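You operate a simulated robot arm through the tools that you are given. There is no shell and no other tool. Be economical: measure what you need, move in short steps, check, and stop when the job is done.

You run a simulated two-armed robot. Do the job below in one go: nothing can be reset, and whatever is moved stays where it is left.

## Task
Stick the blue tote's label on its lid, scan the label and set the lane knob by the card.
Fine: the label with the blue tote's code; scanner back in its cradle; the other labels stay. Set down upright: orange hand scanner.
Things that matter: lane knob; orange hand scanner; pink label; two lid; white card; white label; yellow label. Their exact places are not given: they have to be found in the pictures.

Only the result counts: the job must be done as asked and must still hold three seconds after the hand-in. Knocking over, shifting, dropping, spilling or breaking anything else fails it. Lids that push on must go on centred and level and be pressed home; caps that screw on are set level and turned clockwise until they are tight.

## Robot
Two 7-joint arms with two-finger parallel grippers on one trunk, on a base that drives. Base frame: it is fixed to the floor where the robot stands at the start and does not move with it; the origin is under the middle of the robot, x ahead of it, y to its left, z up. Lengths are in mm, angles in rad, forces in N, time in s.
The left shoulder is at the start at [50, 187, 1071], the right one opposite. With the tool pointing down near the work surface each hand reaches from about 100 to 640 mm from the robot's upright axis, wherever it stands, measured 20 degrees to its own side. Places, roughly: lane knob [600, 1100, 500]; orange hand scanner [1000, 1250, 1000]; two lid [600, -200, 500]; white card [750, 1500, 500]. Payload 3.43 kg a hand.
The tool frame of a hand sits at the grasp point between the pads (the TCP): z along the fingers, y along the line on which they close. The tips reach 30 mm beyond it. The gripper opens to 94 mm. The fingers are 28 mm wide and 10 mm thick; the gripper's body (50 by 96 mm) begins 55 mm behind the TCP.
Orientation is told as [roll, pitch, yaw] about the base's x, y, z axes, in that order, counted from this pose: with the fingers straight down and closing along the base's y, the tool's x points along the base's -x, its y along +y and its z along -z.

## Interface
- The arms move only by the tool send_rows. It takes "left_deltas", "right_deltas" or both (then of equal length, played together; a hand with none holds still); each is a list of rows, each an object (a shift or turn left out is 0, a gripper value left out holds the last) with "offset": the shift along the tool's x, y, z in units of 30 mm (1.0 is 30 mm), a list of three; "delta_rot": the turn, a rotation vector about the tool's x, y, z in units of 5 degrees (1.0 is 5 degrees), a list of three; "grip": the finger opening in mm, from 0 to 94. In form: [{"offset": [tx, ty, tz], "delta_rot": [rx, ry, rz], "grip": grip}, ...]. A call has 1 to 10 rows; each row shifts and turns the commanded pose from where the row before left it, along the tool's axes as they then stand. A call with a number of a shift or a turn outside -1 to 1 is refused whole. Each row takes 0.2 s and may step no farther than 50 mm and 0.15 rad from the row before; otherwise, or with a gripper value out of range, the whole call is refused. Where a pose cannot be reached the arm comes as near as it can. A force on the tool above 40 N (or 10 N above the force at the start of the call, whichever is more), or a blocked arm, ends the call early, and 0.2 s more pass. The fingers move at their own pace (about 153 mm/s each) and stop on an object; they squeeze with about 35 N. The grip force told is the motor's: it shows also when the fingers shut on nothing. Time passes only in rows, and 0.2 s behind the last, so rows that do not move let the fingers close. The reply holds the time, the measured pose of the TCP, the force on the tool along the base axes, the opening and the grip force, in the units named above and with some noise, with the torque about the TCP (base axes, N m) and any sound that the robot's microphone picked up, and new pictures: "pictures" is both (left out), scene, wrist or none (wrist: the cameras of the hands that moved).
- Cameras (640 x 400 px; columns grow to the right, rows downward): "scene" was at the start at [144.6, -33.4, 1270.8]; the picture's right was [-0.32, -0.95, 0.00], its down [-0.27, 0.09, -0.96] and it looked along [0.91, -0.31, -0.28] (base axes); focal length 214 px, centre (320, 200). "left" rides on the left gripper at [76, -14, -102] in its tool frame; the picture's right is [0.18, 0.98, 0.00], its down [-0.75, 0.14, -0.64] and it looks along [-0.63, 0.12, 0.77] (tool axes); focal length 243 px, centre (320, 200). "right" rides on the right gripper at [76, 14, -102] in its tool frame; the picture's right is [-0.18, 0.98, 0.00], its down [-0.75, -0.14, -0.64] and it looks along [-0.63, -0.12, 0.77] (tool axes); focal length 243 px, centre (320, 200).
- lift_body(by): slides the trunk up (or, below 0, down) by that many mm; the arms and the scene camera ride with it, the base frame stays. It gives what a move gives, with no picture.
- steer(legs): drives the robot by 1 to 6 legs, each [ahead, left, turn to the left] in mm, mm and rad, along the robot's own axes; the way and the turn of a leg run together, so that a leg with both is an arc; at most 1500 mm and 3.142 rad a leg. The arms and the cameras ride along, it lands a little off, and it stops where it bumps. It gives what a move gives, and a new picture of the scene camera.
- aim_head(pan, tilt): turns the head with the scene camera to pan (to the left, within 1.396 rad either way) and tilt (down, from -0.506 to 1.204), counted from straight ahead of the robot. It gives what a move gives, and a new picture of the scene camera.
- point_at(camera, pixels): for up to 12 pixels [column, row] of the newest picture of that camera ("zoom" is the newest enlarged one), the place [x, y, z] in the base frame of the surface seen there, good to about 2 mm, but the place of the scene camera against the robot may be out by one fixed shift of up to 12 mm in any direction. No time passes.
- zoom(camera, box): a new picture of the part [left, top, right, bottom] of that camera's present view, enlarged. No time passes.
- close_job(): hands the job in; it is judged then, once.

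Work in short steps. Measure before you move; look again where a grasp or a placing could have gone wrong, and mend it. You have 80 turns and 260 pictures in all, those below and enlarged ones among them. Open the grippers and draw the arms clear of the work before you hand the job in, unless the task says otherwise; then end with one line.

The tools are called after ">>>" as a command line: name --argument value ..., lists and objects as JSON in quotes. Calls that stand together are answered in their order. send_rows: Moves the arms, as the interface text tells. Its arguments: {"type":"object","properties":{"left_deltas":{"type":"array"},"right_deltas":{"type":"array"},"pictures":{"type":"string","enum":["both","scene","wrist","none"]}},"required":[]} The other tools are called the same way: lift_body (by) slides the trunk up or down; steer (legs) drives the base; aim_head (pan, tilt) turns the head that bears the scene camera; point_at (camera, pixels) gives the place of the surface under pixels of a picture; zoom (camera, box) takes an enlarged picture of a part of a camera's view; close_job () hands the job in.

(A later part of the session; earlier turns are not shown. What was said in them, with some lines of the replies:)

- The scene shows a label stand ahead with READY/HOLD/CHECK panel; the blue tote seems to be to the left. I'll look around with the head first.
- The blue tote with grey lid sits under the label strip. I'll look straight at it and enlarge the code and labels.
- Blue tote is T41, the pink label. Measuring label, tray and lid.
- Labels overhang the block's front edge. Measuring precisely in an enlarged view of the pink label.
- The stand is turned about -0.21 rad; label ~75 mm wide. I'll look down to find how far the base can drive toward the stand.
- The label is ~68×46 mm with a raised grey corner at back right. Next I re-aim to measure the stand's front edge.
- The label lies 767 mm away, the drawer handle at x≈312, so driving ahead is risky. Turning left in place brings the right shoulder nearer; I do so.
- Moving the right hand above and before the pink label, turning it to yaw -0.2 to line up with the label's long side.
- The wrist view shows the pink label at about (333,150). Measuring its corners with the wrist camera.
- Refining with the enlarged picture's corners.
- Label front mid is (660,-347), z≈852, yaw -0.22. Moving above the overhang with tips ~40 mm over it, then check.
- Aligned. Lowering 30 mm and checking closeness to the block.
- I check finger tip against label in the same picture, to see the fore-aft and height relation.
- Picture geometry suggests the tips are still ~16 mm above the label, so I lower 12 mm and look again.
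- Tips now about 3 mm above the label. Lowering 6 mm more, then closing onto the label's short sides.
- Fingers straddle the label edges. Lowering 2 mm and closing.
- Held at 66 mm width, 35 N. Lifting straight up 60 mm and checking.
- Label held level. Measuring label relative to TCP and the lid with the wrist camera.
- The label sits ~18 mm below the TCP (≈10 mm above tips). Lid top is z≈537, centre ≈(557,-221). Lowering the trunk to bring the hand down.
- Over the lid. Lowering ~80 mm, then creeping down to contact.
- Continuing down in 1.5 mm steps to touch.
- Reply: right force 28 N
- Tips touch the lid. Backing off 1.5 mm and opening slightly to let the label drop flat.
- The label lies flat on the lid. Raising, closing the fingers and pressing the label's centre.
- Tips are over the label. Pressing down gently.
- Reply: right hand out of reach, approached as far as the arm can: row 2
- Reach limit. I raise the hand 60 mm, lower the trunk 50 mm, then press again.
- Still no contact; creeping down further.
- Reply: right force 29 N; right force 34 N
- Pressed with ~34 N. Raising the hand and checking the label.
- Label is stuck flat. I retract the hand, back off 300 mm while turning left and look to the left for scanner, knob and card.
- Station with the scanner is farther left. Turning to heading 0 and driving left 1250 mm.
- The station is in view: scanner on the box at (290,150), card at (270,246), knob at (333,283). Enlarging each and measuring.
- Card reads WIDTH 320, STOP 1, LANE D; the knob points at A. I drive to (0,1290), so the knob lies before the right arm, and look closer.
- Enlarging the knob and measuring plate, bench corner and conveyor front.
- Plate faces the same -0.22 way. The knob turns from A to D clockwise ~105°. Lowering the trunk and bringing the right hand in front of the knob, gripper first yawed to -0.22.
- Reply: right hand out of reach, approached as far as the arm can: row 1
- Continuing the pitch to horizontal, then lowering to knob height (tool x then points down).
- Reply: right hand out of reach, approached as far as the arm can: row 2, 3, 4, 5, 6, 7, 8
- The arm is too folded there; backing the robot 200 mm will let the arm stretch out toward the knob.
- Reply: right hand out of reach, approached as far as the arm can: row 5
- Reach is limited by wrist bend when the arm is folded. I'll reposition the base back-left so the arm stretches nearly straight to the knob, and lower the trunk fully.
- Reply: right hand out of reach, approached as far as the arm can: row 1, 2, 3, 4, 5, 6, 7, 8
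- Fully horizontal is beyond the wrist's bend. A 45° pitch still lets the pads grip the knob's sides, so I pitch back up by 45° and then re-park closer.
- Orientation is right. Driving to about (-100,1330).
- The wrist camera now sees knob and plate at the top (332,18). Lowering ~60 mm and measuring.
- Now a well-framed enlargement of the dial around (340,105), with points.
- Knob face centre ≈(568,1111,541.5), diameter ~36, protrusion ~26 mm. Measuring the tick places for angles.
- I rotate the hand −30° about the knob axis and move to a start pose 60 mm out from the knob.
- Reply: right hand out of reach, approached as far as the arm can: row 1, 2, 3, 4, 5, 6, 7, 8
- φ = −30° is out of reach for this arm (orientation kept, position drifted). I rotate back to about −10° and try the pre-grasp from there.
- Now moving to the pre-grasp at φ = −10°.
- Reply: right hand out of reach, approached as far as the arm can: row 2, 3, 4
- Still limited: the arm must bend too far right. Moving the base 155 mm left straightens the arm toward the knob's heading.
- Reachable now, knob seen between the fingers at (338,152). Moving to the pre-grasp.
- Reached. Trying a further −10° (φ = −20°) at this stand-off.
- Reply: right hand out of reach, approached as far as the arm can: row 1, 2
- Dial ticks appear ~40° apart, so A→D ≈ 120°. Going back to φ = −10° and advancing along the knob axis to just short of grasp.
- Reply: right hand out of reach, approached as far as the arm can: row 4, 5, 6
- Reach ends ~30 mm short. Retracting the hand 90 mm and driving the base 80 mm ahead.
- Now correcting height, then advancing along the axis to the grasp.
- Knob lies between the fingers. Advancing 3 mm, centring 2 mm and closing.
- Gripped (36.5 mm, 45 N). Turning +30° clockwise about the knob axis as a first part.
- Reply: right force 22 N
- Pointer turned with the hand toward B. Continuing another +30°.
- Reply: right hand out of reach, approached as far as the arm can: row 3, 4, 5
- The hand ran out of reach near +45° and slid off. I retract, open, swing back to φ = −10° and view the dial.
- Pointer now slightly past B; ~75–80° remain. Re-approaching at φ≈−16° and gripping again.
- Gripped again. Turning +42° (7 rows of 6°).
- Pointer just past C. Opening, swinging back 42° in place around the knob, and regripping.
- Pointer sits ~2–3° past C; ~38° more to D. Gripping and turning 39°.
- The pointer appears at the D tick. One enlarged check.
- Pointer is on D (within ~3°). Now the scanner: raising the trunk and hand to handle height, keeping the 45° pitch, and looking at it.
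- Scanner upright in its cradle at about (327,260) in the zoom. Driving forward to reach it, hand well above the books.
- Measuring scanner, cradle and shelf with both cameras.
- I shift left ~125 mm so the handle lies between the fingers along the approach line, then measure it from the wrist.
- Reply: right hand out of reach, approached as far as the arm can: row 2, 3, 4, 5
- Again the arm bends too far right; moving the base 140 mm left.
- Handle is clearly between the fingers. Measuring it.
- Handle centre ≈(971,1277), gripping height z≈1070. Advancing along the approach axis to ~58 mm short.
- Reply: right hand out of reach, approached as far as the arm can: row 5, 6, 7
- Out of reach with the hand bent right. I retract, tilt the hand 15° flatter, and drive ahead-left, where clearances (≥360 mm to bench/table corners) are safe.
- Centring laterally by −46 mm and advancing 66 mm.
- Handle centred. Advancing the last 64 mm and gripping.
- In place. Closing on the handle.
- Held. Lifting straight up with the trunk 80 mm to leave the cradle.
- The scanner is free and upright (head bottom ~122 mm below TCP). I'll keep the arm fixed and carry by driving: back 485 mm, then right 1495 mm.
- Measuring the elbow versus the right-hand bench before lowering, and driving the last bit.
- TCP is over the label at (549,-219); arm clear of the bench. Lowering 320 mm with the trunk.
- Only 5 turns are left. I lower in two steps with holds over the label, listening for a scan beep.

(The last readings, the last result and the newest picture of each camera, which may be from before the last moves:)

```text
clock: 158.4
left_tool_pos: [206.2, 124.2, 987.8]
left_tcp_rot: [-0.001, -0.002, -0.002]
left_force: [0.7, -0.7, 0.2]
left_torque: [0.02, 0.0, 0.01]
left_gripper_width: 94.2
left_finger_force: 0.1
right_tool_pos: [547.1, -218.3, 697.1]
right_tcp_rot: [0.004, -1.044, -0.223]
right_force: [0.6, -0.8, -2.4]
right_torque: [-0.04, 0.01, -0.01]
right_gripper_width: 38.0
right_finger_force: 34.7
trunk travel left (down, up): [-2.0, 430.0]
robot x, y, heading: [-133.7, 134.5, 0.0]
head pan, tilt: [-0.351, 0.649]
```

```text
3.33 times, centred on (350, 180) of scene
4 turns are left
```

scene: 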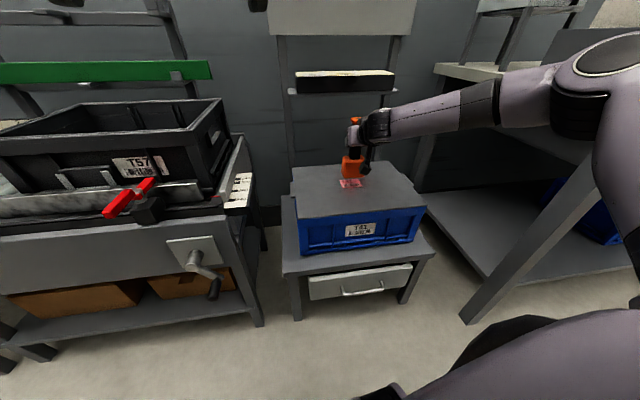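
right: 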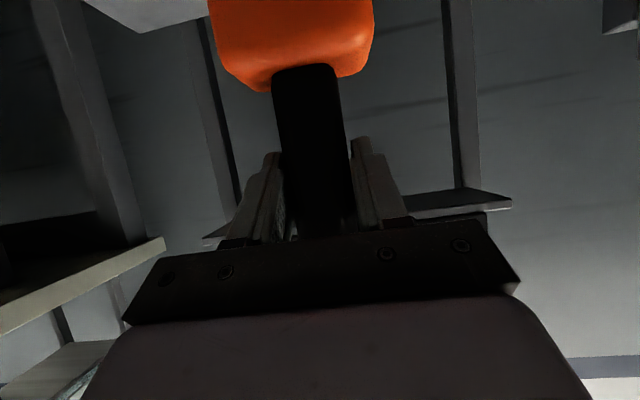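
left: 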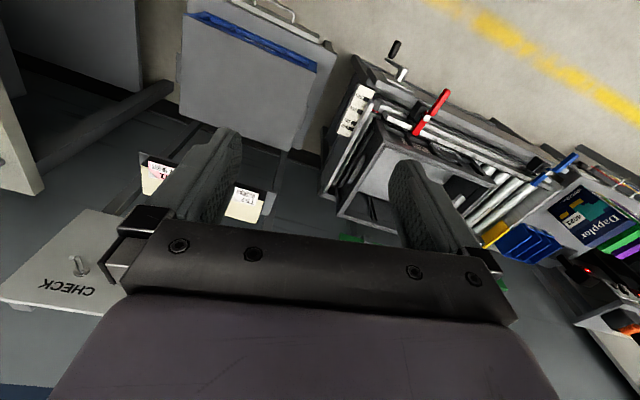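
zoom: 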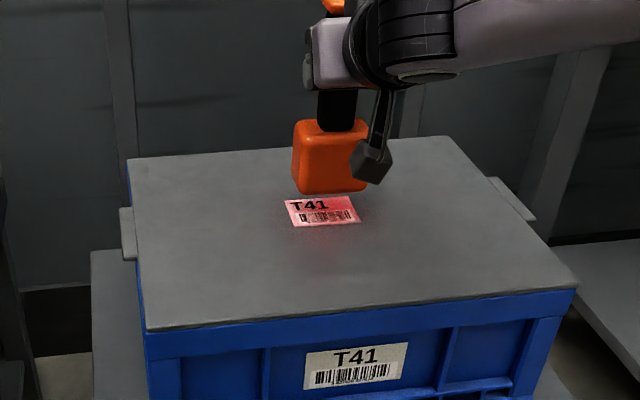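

A red beam falls on the label but no beep yet; the glow seems centred toward the robot side. I sweep the scanner over the barcode fore/aft, sideways and at several heights with holds.

>>> send_rows --right_deltas '[{"offset": [-0.2, 0, 0.346]}, {}, {}, {}, {}]' --pictures "none"

>>> send_rows --right_deltas '[{"offset": [-0.2, 0, 0.346]}, {}, {}, {}, {}]' --pictures "scene"

>>> zoom --camera "scene" --box '[310, 140, 390, 200]'

>>> send_rows --right_deltas '[{"offset": [-0.505, 0, -0.29]}, {"offset": [-0.505, 0, -0.29]}, {}, {}, {}, {}]' --pictures "none"

>>> send_rows --right_deltas '[{"offset": [0.2, 0, -0.346]}, {}, {}, {}, {}, {"offset": [0.2, 0, -0.346]}, {}, {}, {}, {}]' --pictures "scene"

>>> zoom --camera "scene" --box '[310, 140, 390, 200]'

>>> send_rows --right_deltas '[{"offset": [0.2, 0, -0.346]}, {}, {}, {}, {}, {"offset": [0.2, 0, -0.346]}, {}, {}, {}, {}]' --pictures "none"

>>> send_rows --right_deltas '[{"offset": [0.505, 0, 0.29]}, {"offset": [0.505, 0, 0.29]}, {}, {}, {}, {}, {"offset": [-0.4, 0, 0.692]}, {}]' --pictures "none"

>>> send_rows --right_deltas '[{"offset": [0, 0.5, 0]}, {}, {}, {}, {"offset": [0, -1, 0]}, {}, {}, {}, {"offset": [0, 0.5, 0]}]' --pictures "scene"

>>> zoom --camera "scene" --box '[310, 140, 390, 200]'

```text
clock: 159.6
left_tool_pos: [207.1, 124.5, 987.8]
left_tcp_rot: [-0.002, -0.002, -0.002]
left_force: [-1.1, 0.0, 0.0]
left_torque: [0.02, 0.0, -0.03]
left_gripper_width: 94.0
left_finger_force: 0.1
right_tool_pos: [559.2, -220.4, 696.6]
right_tcp_rot: [0.003, -1.044, -0.224]
right_force: [-0.2, -0.8, -3.2]
right_torque: [-0.02, 0.01, -0.04]
right_gripper_width: 38.1
right_finger_force: 34.9
trunk travel left (down, up): [-2.0, 430.0]
robot x, y, heading: [-134.0, 128.9, -0.006]
head pan, tilt: [-0.351, 0.649]
```

```text
clock: 160.8
left_tool_pos: [206.8, 126.7, 988.2]
left_tcp_rot: [-0.002, -0.003, -0.001]
left_force: [1.2, -0.5, 0.1]
left_torque: [0.04, 0.0, 0.01]
left_gripper_width: 94.2
left_finger_force: 0.0
right_tool_pos: [571.2, -223.2, 696.9]
right_tcp_rot: [0.003, -1.044, -0.226]
right_force: [-0.5, 0.2, -2.0]
right_torque: [-0.03, -0.02, -0.02]
right_gripper_width: 38.0
right_finger_force: 35.2
trunk travel left (down, up): [-2.0, 430.0]
robot x, y, heading: [-135.4, 130.7, -0.001]
head pan, tilt: [-0.351, 0.649]
```

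scene: 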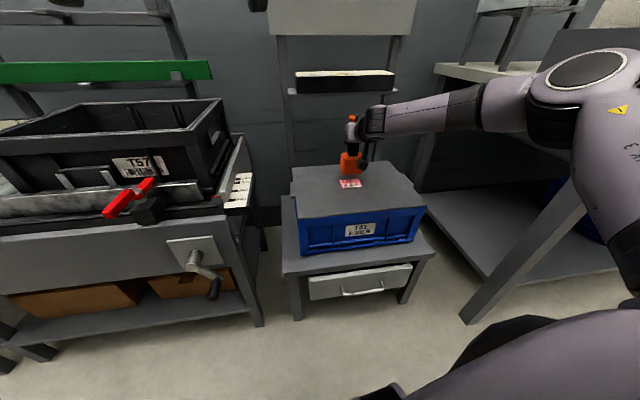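

```text
6.67 times, centred on (350, 170) of scene
```

zoom: 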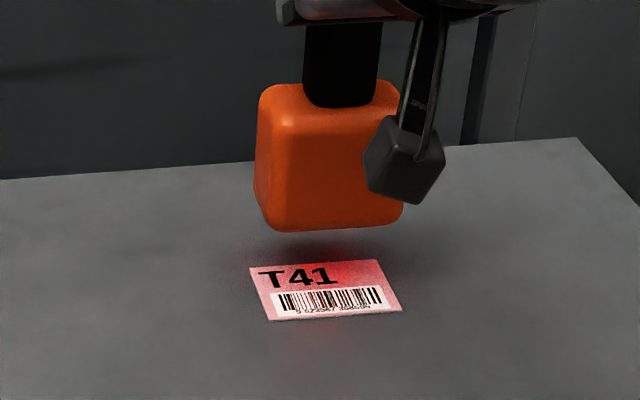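

```text
clock: 162.2
left_tool_pos: [206.7, 125.6, 989.3]
left_tcp_rot: [-0.004, -0.001, -0.003]
left_force: [-0.4, 0.9, 0.1]
left_torque: [-0.04, 0.03, -0.03]
left_gripper_width: 94.0
left_finger_force: 0.1
right_tool_pos: [571.8, -224.6, 731.9]
right_tcp_rot: [0.005, -1.044, -0.224]
right_force: [-0.3, 0.5, -2.1]
right_torque: [0.0, -0.02, -0.02]
right_gripper_width: 38.0
right_finger_force: 35.2
trunk travel left (down, up): [-2.0, 430.0]
robot x, y, heading: [-137.3, 133.8, -0.001]
head pan, tilt: [-0.351, 0.649]
```

```text
clock: 164.4
left_tool_pos: [205.9, 125.3, 987.3]
left_tcp_rot: [-0.002, -0.002, -0.001]
left_force: [-0.4, -0.5, -0.3]
left_torque: [-0.02, 0.02, -0.01]
left_gripper_width: 94.0
left_finger_force: 0.0
right_tool_pos: [548.8, -219.1, 732.2]
right_tcp_rot: [0.005, -1.044, -0.224]
right_force: [0.4, -0.7, -2.2]
right_torque: [0.0, 0.0, 0.0]
right_gripper_width: 37.7
right_finger_force: 35.3
trunk travel left (down, up): [-2.0, 430.0]
robot x, y, heading: [-136.5, 128.7, -0.001]
head pan, tilt: [-0.351, 0.649]
```

scene: 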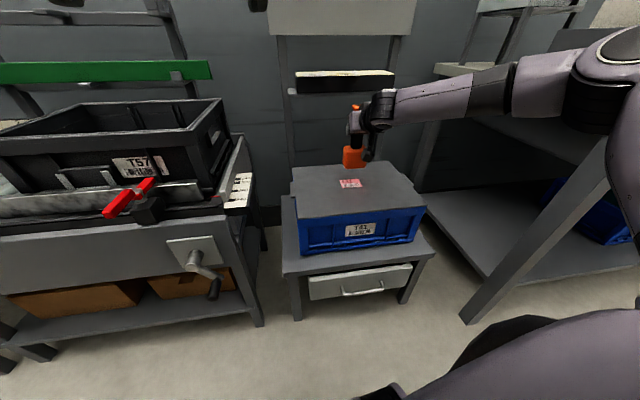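

```text
6.67 times, centred on (350, 170) of scene
```

zoom: 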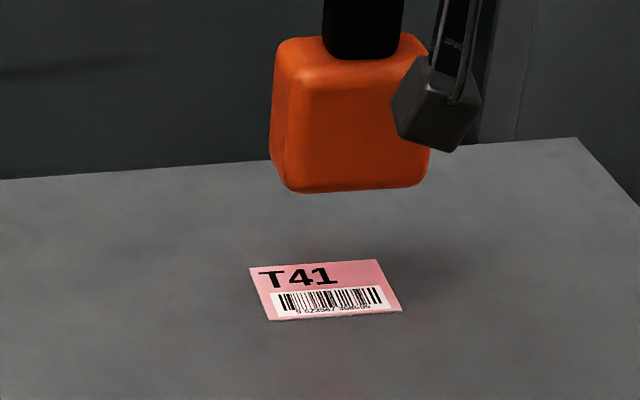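

```text
clock: 166.6
left_tool_pos: [207.1, 125.4, 989.8]
left_tcp_rot: [-0.003, -0.003, -0.002]
left_force: [0.4, 0.7, -0.8]
left_torque: [0.02, -0.01, -0.02]
left_gripper_width: 94.0
left_finger_force: 0.1
right_tool_pos: [523.7, -213.5, 732.7]
right_tcp_rot: [0.006, -1.044, -0.224]
right_force: [-0.3, 0.6, -3.0]
right_torque: [0.0, 0.03, 0.01]
right_gripper_width: 37.9
right_finger_force: 34.8
trunk travel left (down, up): [-2.0, 430.0]
robot x, y, heading: [-137.9, 134.0, -0.002]
head pan, tilt: [-0.351, 0.649]
```

```text
clock: 168.4
left_tool_pos: [206.5, 125.0, 988.8]
left_tcp_rot: [-0.003, -0.001, -0.003]
left_force: [-0.4, 0.4, -1.1]
left_torque: [-0.01, -0.01, -0.01]
left_gripper_width: 94.1
left_finger_force: 0.0
right_tool_pos: [548.2, -218.0, 697.8]
right_tcp_rot: [0.003, -1.045, -0.221]
right_force: [-0.1, -0.2, -1.6]
right_torque: [0.0, 0.0, 0.03]
right_gripper_width: 37.9
right_finger_force: 35.5
trunk travel left (down, up): [-2.0, 430.0]
robot x, y, heading: [-136.6, 130.7, -0.009]
head pan, tilt: [-0.351, 0.649]
```

```text
clock: 170.4
left_tool_pos: [205.7, 124.5, 988.6]
left_tcp_rot: [0.0, -0.003, -0.002]
left_force: [-0.3, 0.0, -0.2]
left_torque: [-0.02, 0.01, 0.01]
left_gripper_width: 94.2
left_finger_force: 0.1
right_tool_pos: [548.3, -217.8, 696.5]
right_tcp_rot: [0.005, -1.044, -0.22]
right_force: [0.1, -0.4, -2.7]
right_torque: [-0.02, -0.01, 0.01]
right_gripper_width: 38.1
right_finger_force: 35.6
trunk travel left (down, up): [-2.0, 430.0]
robot x, y, heading: [-132.3, 134.9, -0.012]
head pan, tilt: [-0.351, 0.649]
```

scene: 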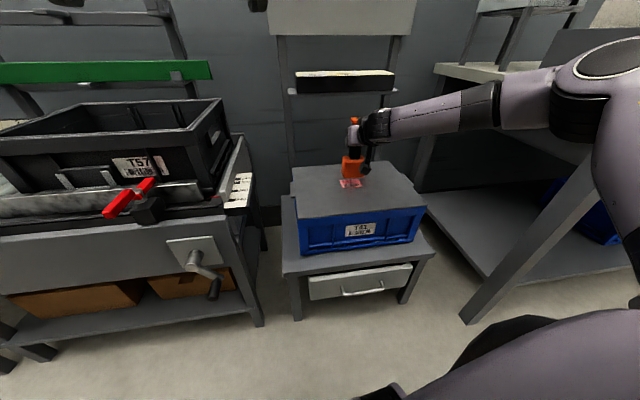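

```text
6.67 times, centred on (350, 170) of scene
3 turns are left
```

zoom: 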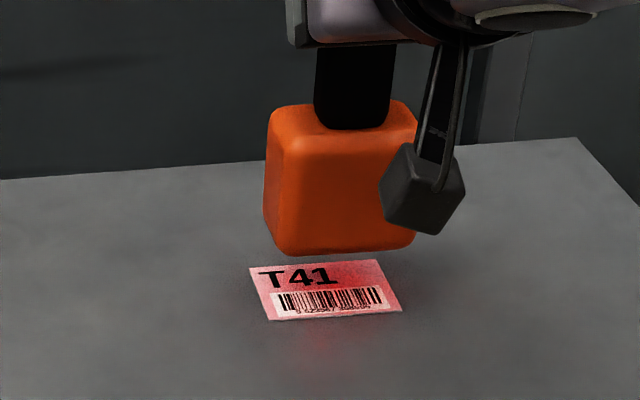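

No beep; the pictures show the beam slants toward the robot (further forward at greater height). I sweep again with the beam aimed on the barcode at larger stand-offs and sideways, then return the arm to its carry pose, raise, and drive back toward the cradle.

>>> send_rows --right_deltas '[{"offset": [-0.505, 0, -0.29]}, {"offset": [-0.505, 0, -0.29]}, {"offset": [-0.4, 0.4, 0.692]}, {}, {}, {}, {"offset": [-0.2, 0, 0.346]}, {}, {}, {}]' --pictures "none"

>>> send_rows --right_deltas '[{"offset": [0, -0.4, 0]}, {}, {}, {}, {"offset": [-0.505, 0, -0.29]}, {"offset": [-0.505, 0, -0.29]}, {}, {}, {}]' --pictures "none"

>>> send_rows --right_deltas '[{"offset": [-0.2, 0, 0.346]}, {}, {}, {}, {"offset": [-0.2, 0, 0.346]}, {}, {}, {}]' --pictures "none"

>>> send_rows --right_deltas '[{"offset": [0, 0.4, 0]}, {}, {}, {}, {"offset": [0.2, 0, -0.346]}, {}, {}, {}]' --pictures "none"

>>> send_rows --right_deltas '[{"offset": [0, -0.8, 0]}, {}, {}, {}, {"offset": [0, 0.4, 0]}]' --pictures "none"

>>> send_rows --right_deltas '[{"offset": [0.4, 0, -0.692]}, {"offset": [0.3, 0, -0.519]}, {"offset": [0.505, 0, 0.29]}, {"offset": [0.505, 0, 0.29]}, {"offset": [0.505, 0, 0.29]}, {"offset": [0.505, 0, 0.29]}, {}, {}]' --pictures "none"

>>> send_rows --right_deltas '[{"offset": [0.45, 0, 0.26]}, {}, {}, {}, {"offset": [0, 0.4, 0]}, {}, {}, {}, {"offset": [0, -0.4, 0]}]' --pictures "none"

>>> send_rows --right_deltas '[{"offset": [-0.66, 0, -0.38]}, {"offset": [-0.66, 0, -0.38]}, {"offset": [0.1, 0, -0.173]}]' --pictures "none"

>>> lift_body --by 427

>>> steer --legs '[[-65, 0, 0], [0, 1500, 0], [475, 0, 0]]'

>>> send_rows --right_deltas '[{}]' --pictures "both"

```text
clock: 172.6
left_tool_pos: [206.4, 124.3, 988.9]
left_tcp_rot: [-0.002, -0.003, -0.002]
left_force: [-0.4, 0.1, 0.4]
left_torque: [0.0, 0.0, -0.01]
left_gripper_width: 93.8
left_finger_force: 0.1
right_tool_pos: [584.6, -215.9, 732.6]
right_tcp_rot: [0.004, -1.045, -0.224]
right_force: [0.7, -0.2, -2.4]
right_torque: [0.02, 0.01, 0.01]
right_gripper_width: 37.9
right_finger_force: 34.7
trunk travel left (down, up): [-2.0, 430.0]
robot x, y, heading: [-133.8, 129.6, -0.003]
head pan, tilt: [-0.351, 0.649]
```

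```text
clock: 174.6
left_tool_pos: [206.8, 125.9, 989.3]
left_tcp_rot: [-0.002, -0.001, -0.003]
left_force: [0.9, -0.5, -0.4]
left_torque: [0.0, 0.03, 0.02]
left_gripper_width: 93.7
left_finger_force: 0.0
right_tool_pos: [584.0, -227.0, 767.1]
right_tcp_rot: [0.006, -1.043, -0.223]
right_force: [0.1, 1.0, -1.8]
right_torque: [0.01, 0.04, -0.02]
right_gripper_width: 38.1
right_finger_force: 34.8
trunk travel left (down, up): [-2.0, 430.0]
robot x, y, heading: [-136.0, 132.4, -0.006]
head pan, tilt: [-0.351, 0.649]
```

```text
clock: 176.4
left_tool_pos: [206.4, 125.8, 988.6]
left_tcp_rot: [-0.003, -0.001, 0.0]
left_force: [0.3, -0.3, 0.5]
left_torque: [0.0, 0.02, 0.02]
left_gripper_width: 94.0
left_finger_force: 0.0
right_tool_pos: [593.5, -234.7, 768.0]
right_tcp_rot: [0.006, -1.045, -0.224]
right_force: [0.9, 0.8, -2.3]
right_torque: [-0.01, -0.01, 0.01]
right_gripper_width: 38.0
right_finger_force: 35.0
right hand out of reach, approached as far as the arm can: row 5
trunk travel left (down, up): [-2.0, 430.0]
robot x, y, heading: [-133.1, 129.8, -0.004]
head pan, tilt: [-0.351, 0.649]
```

```text
clock: 178.2
left_tool_pos: [207.1, 124.6, 988.1]
left_tcp_rot: [-0.002, -0.002, -0.002]
left_force: [-0.3, 0.0, -0.1]
left_torque: [-0.02, 0.02, -0.06]
left_gripper_width: 93.8
left_finger_force: 0.1
right_tool_pos: [579.7, -222.3, 769.5]
right_tcp_rot: [0.003, -1.044, -0.225]
right_force: [-0.1, 0.8, -1.3]
right_torque: [0.0, -0.02, 0.04]
right_gripper_width: 38.1
right_finger_force: 35.0
right hand out of reach, approached as far as the arm can: row 1
trunk travel left (down, up): [-2.0, 430.0]
robot x, y, heading: [-134.0, 131.4, -0.0]
head pan, tilt: [-0.351, 0.649]
```

```text
clock: 179.4
left_tool_pos: [205.8, 125.3, 988.3]
left_tcp_rot: [-0.002, -0.002, 0.0]
left_force: [-0.7, -0.5, 0.3]
left_torque: [0.01, -0.02, 0.0]
left_gripper_width: 93.9
left_finger_force: 0.1
right_tool_pos: [577.7, -234.6, 769.4]
right_tcp_rot: [0.002, -1.044, -0.224]
right_force: [0.0, 0.3, -2.3]
right_torque: [-0.02, -0.03, 0.0]
right_gripper_width: 37.9
right_finger_force: 34.8
trunk travel left (down, up): [-2.0, 430.0]
robot x, y, heading: [-133.8, 131.7, -0.0]
head pan, tilt: [-0.351, 0.649]
```

```text
clock: 181.2
left_tool_pos: [206.3, 126.1, 989.1]
left_tcp_rot: [-0.002, -0.001, -0.002]
left_force: [-1.0, 0.0, -1.1]
left_torque: [-0.01, 0.03, -0.01]
left_gripper_width: 94.1
left_finger_force: 0.1
right_tool_pos: [534.9, -223.3, 696.7]
right_tcp_rot: [0.005, -1.044, -0.222]
right_force: [-0.4, -0.3, -2.0]
right_torque: [-0.02, 0.0, 0.02]
right_gripper_width: 38.1
right_finger_force: 35.1
trunk travel left (down, up): [-2.0, 430.0]
robot x, y, heading: [-133.4, 136.2, 0.0]
head pan, tilt: [-0.351, 0.649]
```

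```text
clock: 183.2
left_tool_pos: [206.9, 124.5, 987.7]
left_tcp_rot: [-0.001, -0.003, -0.004]
left_force: [0.1, -0.3, 0.5]
left_torque: [-0.04, 0.01, -0.02]
left_gripper_width: 94.2
left_finger_force: 0.1
right_tool_pos: [536.0, -224.0, 683.2]
right_tcp_rot: [0.004, -1.045, -0.222]
right_force: [0.4, 0.4, -1.2]
right_torque: [0.01, -0.01, -0.01]
right_gripper_width: 38.1
right_finger_force: 35.6
trunk travel left (down, up): [-2.0, 430.0]
robot x, y, heading: [-134.5, 129.9, -0.006]
head pan, tilt: [-0.351, 0.649]
```

```text
clock: 184.0
left_tool_pos: [205.0, 125.5, 988.6]
left_tcp_rot: [-0.002, -0.003, -0.003]
left_force: [0.1, 0.1, -0.5]
left_torque: [0.01, -0.01, -0.02]
left_gripper_width: 94.1
left_finger_force: 0.1
right_tool_pos: [530.4, -221.3, 728.4]
right_tcp_rot: [0.005, -1.044, -0.224]
right_force: [-0.1, 0.6, -2.0]
right_torque: [-0.03, 0.01, 0.0]
right_gripper_width: 38.2
right_finger_force: 35.2
trunk travel left (down, up): [-2.0, 430.0]
robot x, y, heading: [-138.0, 134.7, -0.004]
head pan, tilt: [-0.351, 0.649]
```

```text
refused: 427 is not a number from -400 to 400
```

```text
clock: 189.3
left_tool_pos: [142.0, 470.0, 988.7]
left_tcp_rot: [-0.001, -0.002, -0.005]
left_force: [0.5, -0.1, -0.3]
left_torque: [-0.01, 0.0, 0.01]
left_gripper_width: 93.9
left_finger_force: 0.0
right_tool_pos: [465.8, 105.7, 735.5]
right_tcp_rot: [-0.048, -1.064, -0.211]
right_force: [-1.8, -6.1, 0.1]
right_torque: [-0.62, 0.2, -0.23]
right_gripper_width: 45.7
right_finger_force: 34.9
trunk travel left (down, up): [-2.0, 430.0]
robot x, y, heading: [-200.2, 474.5, -0.006]
head pan, tilt: [-0.351, 0.649]
stopped in leg 2: the force on the tool passed its limit at 46 N (the readings are from after the stop); the commanded pose is now the measured one
```

scene: 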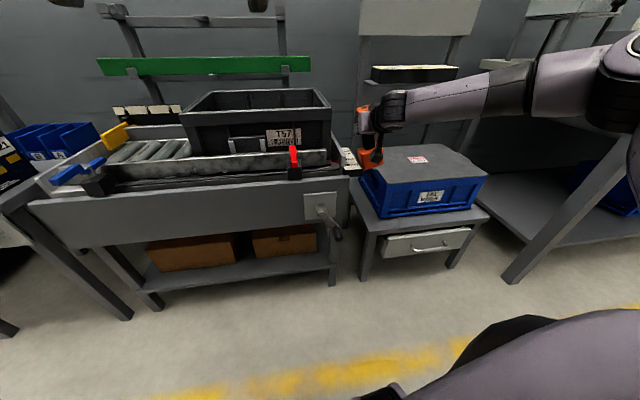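

```text
clock: 189.7
left_tool_pos: [141.3, 470.4, 988.9]
left_tcp_rot: [0.0, -0.003, -0.002]
left_force: [0.1, 0.4, -1.5]
left_torque: [-0.04, 0.0, 0.02]
left_gripper_width: 93.9
left_finger_force: 0.1
right_tool_pos: [466.5, 106.2, 735.6]
right_tcp_rot: [-0.047, -1.064, -0.21]
right_force: [-3.4, -10.2, 0.0]
right_torque: [-1.12, 0.34, -0.33]
right_gripper_width: 45.5
right_finger_force: 34.6
trunk travel left (down, up): [-2.0, 430.0]
robot x, y, heading: [-197.1, 480.3, -0.002]
head pan, tilt: [-0.351, 0.649]
2 turns are left
```

scene: 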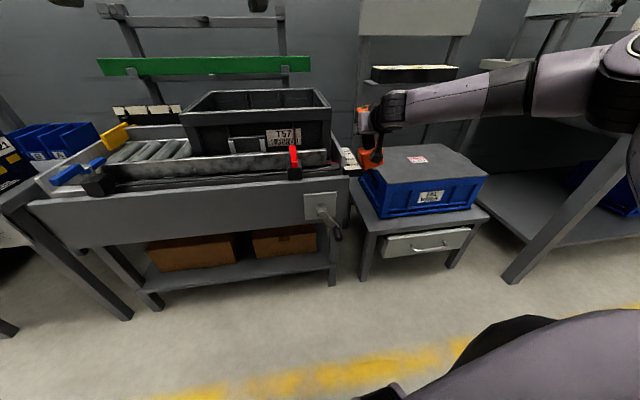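
right: 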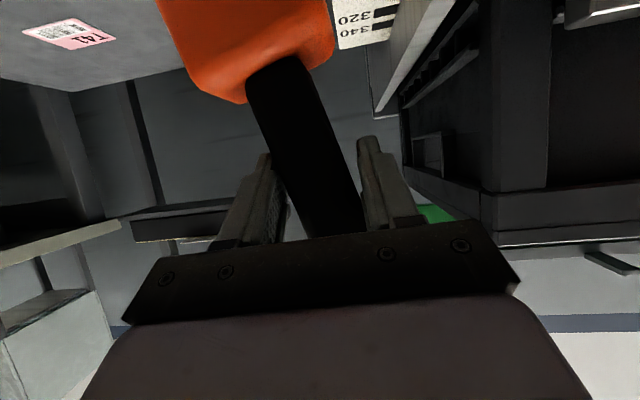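

The trunk lift was refused (limit 400), so the drive ran low and the scanner bumped the conveyor end. I back off right, raise the trunk in two lifts, then drive to the cradle and look at how the scanner sits.

>>> steer --legs '[[0, -80, 0]]'

>>> lift_body --by 400

>>> lift_body --by 28

>>> steer --legs '[[0, 1248, 0], [485, 0, 0]]'

>>> send_rows --right_deltas '[{}]' --pictures "both"

>>> point_at --camera "right" --pixels '[[290, 100], [310, 180], [330, 220], [250, 60], [330, 40], [290, 20], [250, 20], [340, 20], [420, 20], [460, 40]]'

>>> aim_head --pan -0.3 --tilt 0.35

>>> zoom --camera "scene" --box '[300, 150, 440, 290]'

```text
clock: 191.1
left_tool_pos: [141.0, 390.8, 988.2]
left_tcp_rot: [-0.002, -0.002, -0.003]
left_force: [0.3, 0.3, 0.0]
left_torque: [0.0, -0.03, -0.05]
left_gripper_width: 94.1
left_finger_force: 0.1
right_tool_pos: [466.0, 27.8, 736.3]
right_tcp_rot: [-0.04, -1.065, -0.213]
right_force: [0.2, -0.4, -0.4]
right_torque: [0.06, 0.0, 0.0]
right_gripper_width: 38.2
right_finger_force: 35.1
trunk travel left (down, up): [-2.0, 430.0]
robot x, y, heading: [-198.6, 398.2, -0.006]
head pan, tilt: [-0.351, 0.649]
```

scene: 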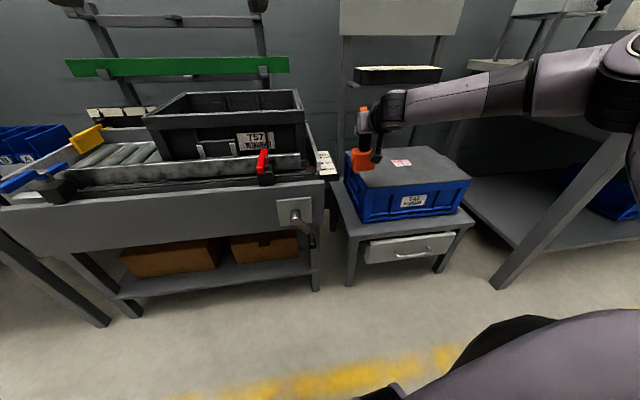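

```text
clock: 194.9
left_tool_pos: [141.4, 389.2, 1388.7]
left_tcp_rot: [-0.001, -0.001, -0.004]
left_force: [-0.2, -0.4, 0.3]
left_torque: [0.01, 0.04, 0.0]
left_gripper_width: 93.8
left_finger_force: 0.1
right_tool_pos: [467.2, 28.3, 1136.7]
right_tcp_rot: [-0.039, -1.064, -0.213]
right_force: [0.1, 0.6, -1.5]
right_torque: [0.01, 0.01, -0.04]
right_gripper_width: 38.3
right_finger_force: 34.7
trunk travel left (down, up): [-402.0, 30.0]
robot x, y, heading: [-199.6, 399.8, -0.005]
head pan, tilt: [-0.351, 0.649]
```

```text
clock: 195.6
left_tool_pos: [141.1, 390.4, 1416.4]
left_tcp_rot: [-0.004, -0.001, -0.002]
left_force: [0.9, -0.6, -1.8]
left_torque: [0.03, 0.0, -0.02]
left_gripper_width: 94.1
left_finger_force: 0.1
right_tool_pos: [467.2, 27.1, 1162.8]
right_tcp_rot: [-0.04, -1.065, -0.213]
right_force: [-0.4, -1.2, -1.6]
right_torque: [0.0, 0.02, 0.01]
right_gripper_width: 38.1
right_finger_force: 34.7
trunk travel left (down, up): [-430.0, 2.0]
robot x, y, heading: [-197.8, 398.3, -0.005]
head pan, tilt: [-0.351, 0.649]
```

```text
clock: 209.2
left_tool_pos: [633.8, 1631.5, 1417.0]
left_tcp_rot: [-0.001, 0.0, -0.009]
left_force: [-0.1, 0.3, -0.5]
left_torque: [0.01, 0.02, 0.04]
left_gripper_width: 94.1
left_finger_force: 0.1
right_tool_pos: [956.7, 1266.4, 1163.9]
right_tcp_rot: [-0.041, -1.067, -0.218]
right_force: [0.2, -1.0, -1.8]
right_torque: [-0.01, 0.03, 0.01]
right_gripper_width: 38.1
right_finger_force: 35.0
trunk travel left (down, up): [-430.0, 2.0]
robot x, y, heading: [292.8, 1640.5, -0.007]
head pan, tilt: [-0.351, 0.649]
```

scene: 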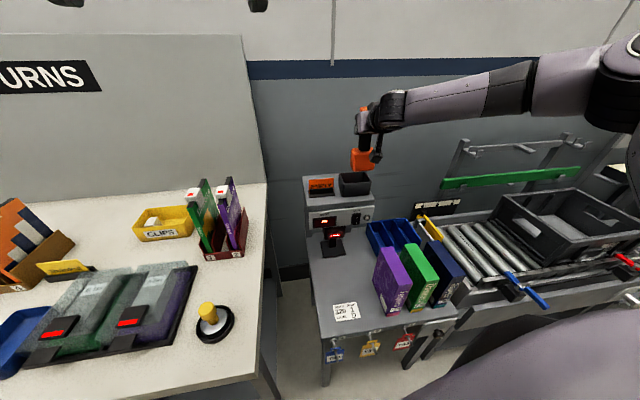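

```text
clock: 209.7
left_tool_pos: [633.0, 1629.7, 1415.9]
left_tcp_rot: [-0.001, -0.002, -0.008]
left_force: [1.3, -0.1, 0.0]
left_torque: [0.02, -0.01, 0.04]
left_gripper_width: 93.9
left_finger_force: 0.0
right_tool_pos: [956.9, 1266.5, 1162.5]
right_tcp_rot: [-0.042, -1.064, -0.217]
right_force: [0.4, -0.2, -2.9]
right_torque: [0.01, 0.03, -0.02]
right_gripper_width: 37.8
right_finger_force: 35.1
trunk travel left (down, up): [-430.0, 2.0]
robot x, y, heading: [289.6, 1638.7, -0.009]
head pan, tilt: [-0.351, 0.649]
```

scene: 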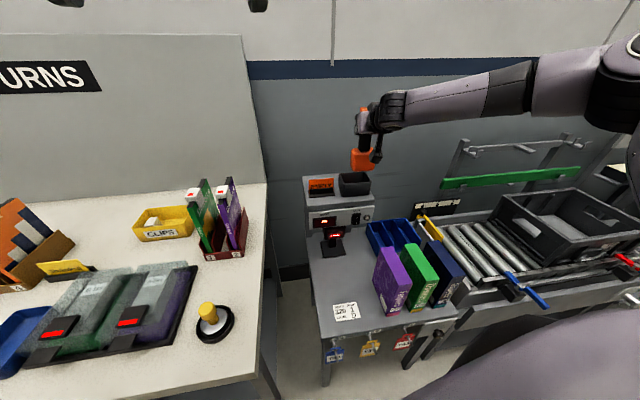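
right: 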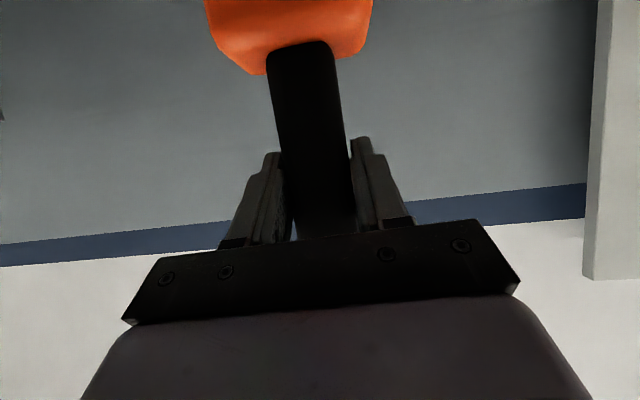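

```text
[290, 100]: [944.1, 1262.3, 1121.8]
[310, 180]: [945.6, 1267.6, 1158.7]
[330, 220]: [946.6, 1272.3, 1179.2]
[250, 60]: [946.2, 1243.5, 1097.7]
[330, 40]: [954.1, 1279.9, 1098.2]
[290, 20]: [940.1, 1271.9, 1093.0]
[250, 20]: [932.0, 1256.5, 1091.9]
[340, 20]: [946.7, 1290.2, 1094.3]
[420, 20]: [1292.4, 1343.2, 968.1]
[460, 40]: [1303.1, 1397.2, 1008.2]
```

```text
clock: 210.4
left_tool_pos: [633.7, 1630.8, 1415.8]
left_tcp_rot: [-0.003, -0.003, -0.009]
left_force: [0.8, -0.2, -0.2]
left_torque: [-0.02, 0.04, -0.03]
left_gripper_width: 94.1
left_finger_force: 0.1
right_tool_pos: [957.5, 1266.3, 1163.9]
right_tcp_rot: [-0.04, -1.064, -0.219]
right_force: [0.2, -0.2, -2.4]
right_torque: [0.02, 0.0, -0.01]
right_gripper_width: 37.7
right_finger_force: 35.4
trunk travel left (down, up): [-430.0, 2.0]
robot x, y, heading: [289.7, 1640.3, -0.007]
head pan, tilt: [-0.3, 0.351]
```

scene: 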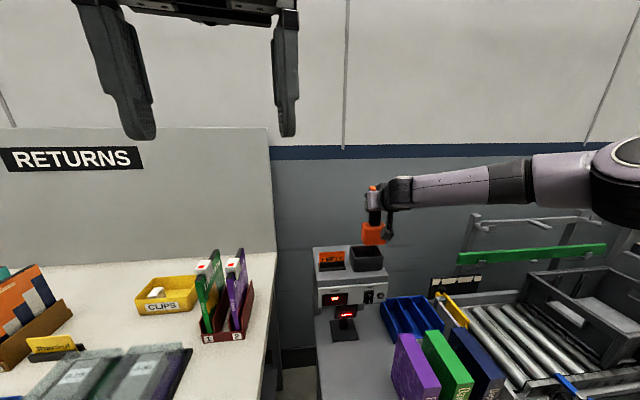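

```text
2.86 times, centred on (370, 220) of scene
1 turns are left
```

zoom: 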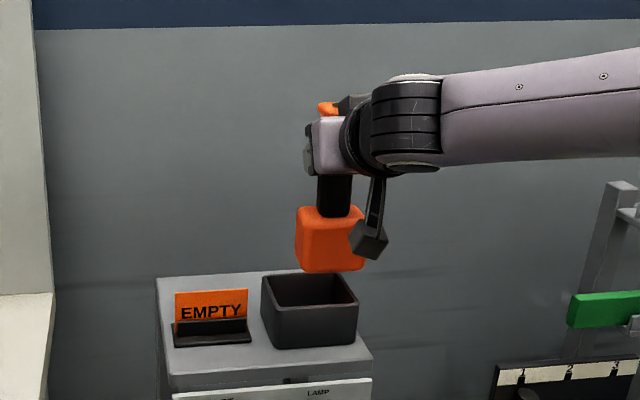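

The last turn is here: the scanner hangs upright again, ~10 mm short and ~14 mm right of the cradle position. I correct that, lower it in with the trunk, release, retreat, back off and hand in.

>>> send_rows --right_deltas '[{"delta_rot": [-0.5, 0, 0]}, {"offset": [-0.173, 0.473, 0.3]}, {}, {}]' --pictures "none"

>>> lift_body --by -89

>>> send_rows --right_deltas '[{}, {"grip": 70}, {}, {}, {"offset": [0.5, 0, -0.866]}, {"offset": [0.5, 0, -0.866]}, {"offset": [0.5, 0, -0.866]}, {"offset": [0.5, 0, -0.866]}, {"offset": [0.5, 0, -0.866]}]' --pictures "both"

>>> steer --legs '[[-300, 0, 0]]'

>>> close_job

```text
clock: 211.4
left_tool_pos: [633.2, 1630.0, 1416.8]
left_tcp_rot: [-0.003, -0.002, -0.008]
left_force: [1.3, 1.3, 0.2]
left_torque: [-0.01, 0.0, 0.01]
left_gripper_width: 93.8
left_finger_force: 0.0
right_tool_pos: [970.8, 1278.2, 1165.1]
right_tcp_rot: [0.004, -1.064, -0.219]
right_force: [0.2, 0.9, -1.0]
right_torque: [0.0, 0.01, 0.05]
right_gripper_width: 37.7
right_finger_force: 35.0
trunk travel left (down, up): [-430.0, 2.0]
robot x, y, heading: [288.4, 1636.4, -0.007]
head pan, tilt: [-0.3, 0.351]
```

```text
clock: 212.7
left_tool_pos: [632.2, 1631.4, 1328.7]
left_tcp_rot: [-0.002, -0.001, -0.009]
left_force: [-0.6, 0.3, 0.4]
left_torque: [-0.03, 0.02, 0.01]
left_gripper_width: 94.0
left_finger_force: 0.0
right_tool_pos: [969.5, 1279.9, 1080.1]
right_tcp_rot: [0.003, -1.072, -0.22]
right_force: [0.4, -1.8, 10.8]
right_torque: [-0.26, 0.14, 0.03]
right_gripper_width: 38.0
right_finger_force: 34.7
trunk travel left (down, up): [-341.0, 91.0]
robot x, y, heading: [287.6, 1639.4, -0.01]
head pan, tilt: [-0.3, 0.351]
```

```text
clock: 214.7
left_tool_pos: [632.0, 1630.4, 1328.0]
left_tcp_rot: [-0.003, -0.004, -0.009]
left_force: [-0.3, 0.1, -0.2]
left_torque: [0.0, 0.03, -0.02]
left_gripper_width: 94.0
left_finger_force: 0.1
right_tool_pos: [820.5, 1311.2, 1074.4]
right_tcp_rot: [0.003, -1.067, -0.22]
right_force: [-0.4, -0.4, 0.2]
right_torque: [0.02, 0.01, 0.01]
right_gripper_width: 69.9
right_finger_force: 0.1
trunk travel left (down, up): [-341.0, 91.0]
robot x, y, heading: [294.2, 1640.6, -0.012]
head pan, tilt: [-0.3, 0.351]
```

scene: 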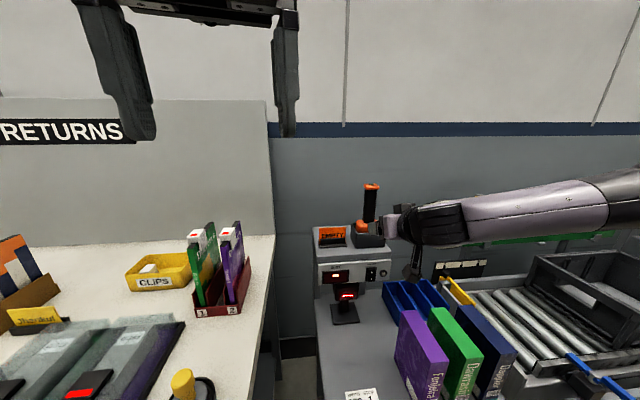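
right: 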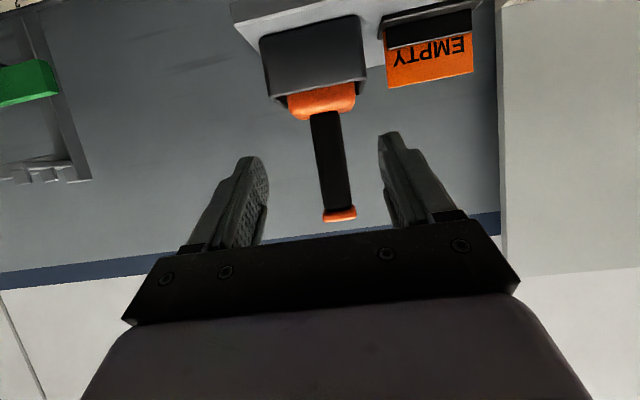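

```text
clock: 216.7
left_tool_pos: [332.3, 1631.8, 1328.4]
left_tcp_rot: [-0.002, -0.002, -0.013]
left_force: [-0.4, 0.3, -0.1]
left_torque: [-0.03, -0.01, 0.02]
left_gripper_width: 94.0
left_finger_force: 0.2
right_tool_pos: [518.9, 1311.1, 1074.5]
right_tcp_rot: [0.002, -1.066, -0.222]
right_force: [0.3, 0.3, -0.1]
right_torque: [0.01, 0.01, -0.03]
right_gripper_width: 69.9
right_finger_force: 0.0
trunk travel left (down, up): [-341.0, 91.0]
robot x, y, heading: [-11.7, 1647.3, -0.018]
head pan, tilt: [-0.3, 0.351]
```

scene: 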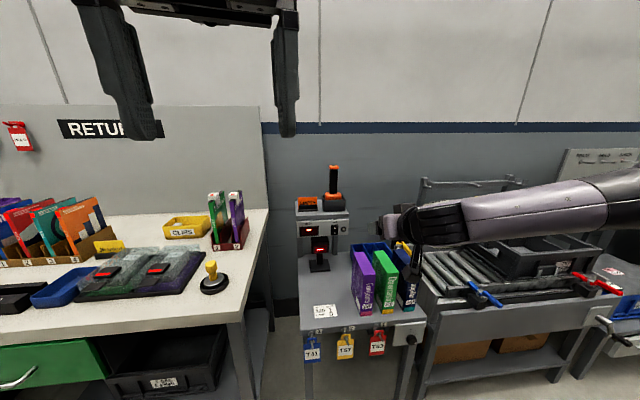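

```text
The job is handed in.
```

The job is handed in, but the scan is unconfirmed: the red beam fell on the pink T41 label, which is stuck on the blue tote's lid, yet I heard no beep. The lane knob is on D, about 3° short of its mark by my last look. The scanner is upright in its cradle, and the other labels were not touched. On the way back the scanner hit the end of the conveyor (46 N) because the trunk lift was refused; I saw nothing moved but did not check closely.
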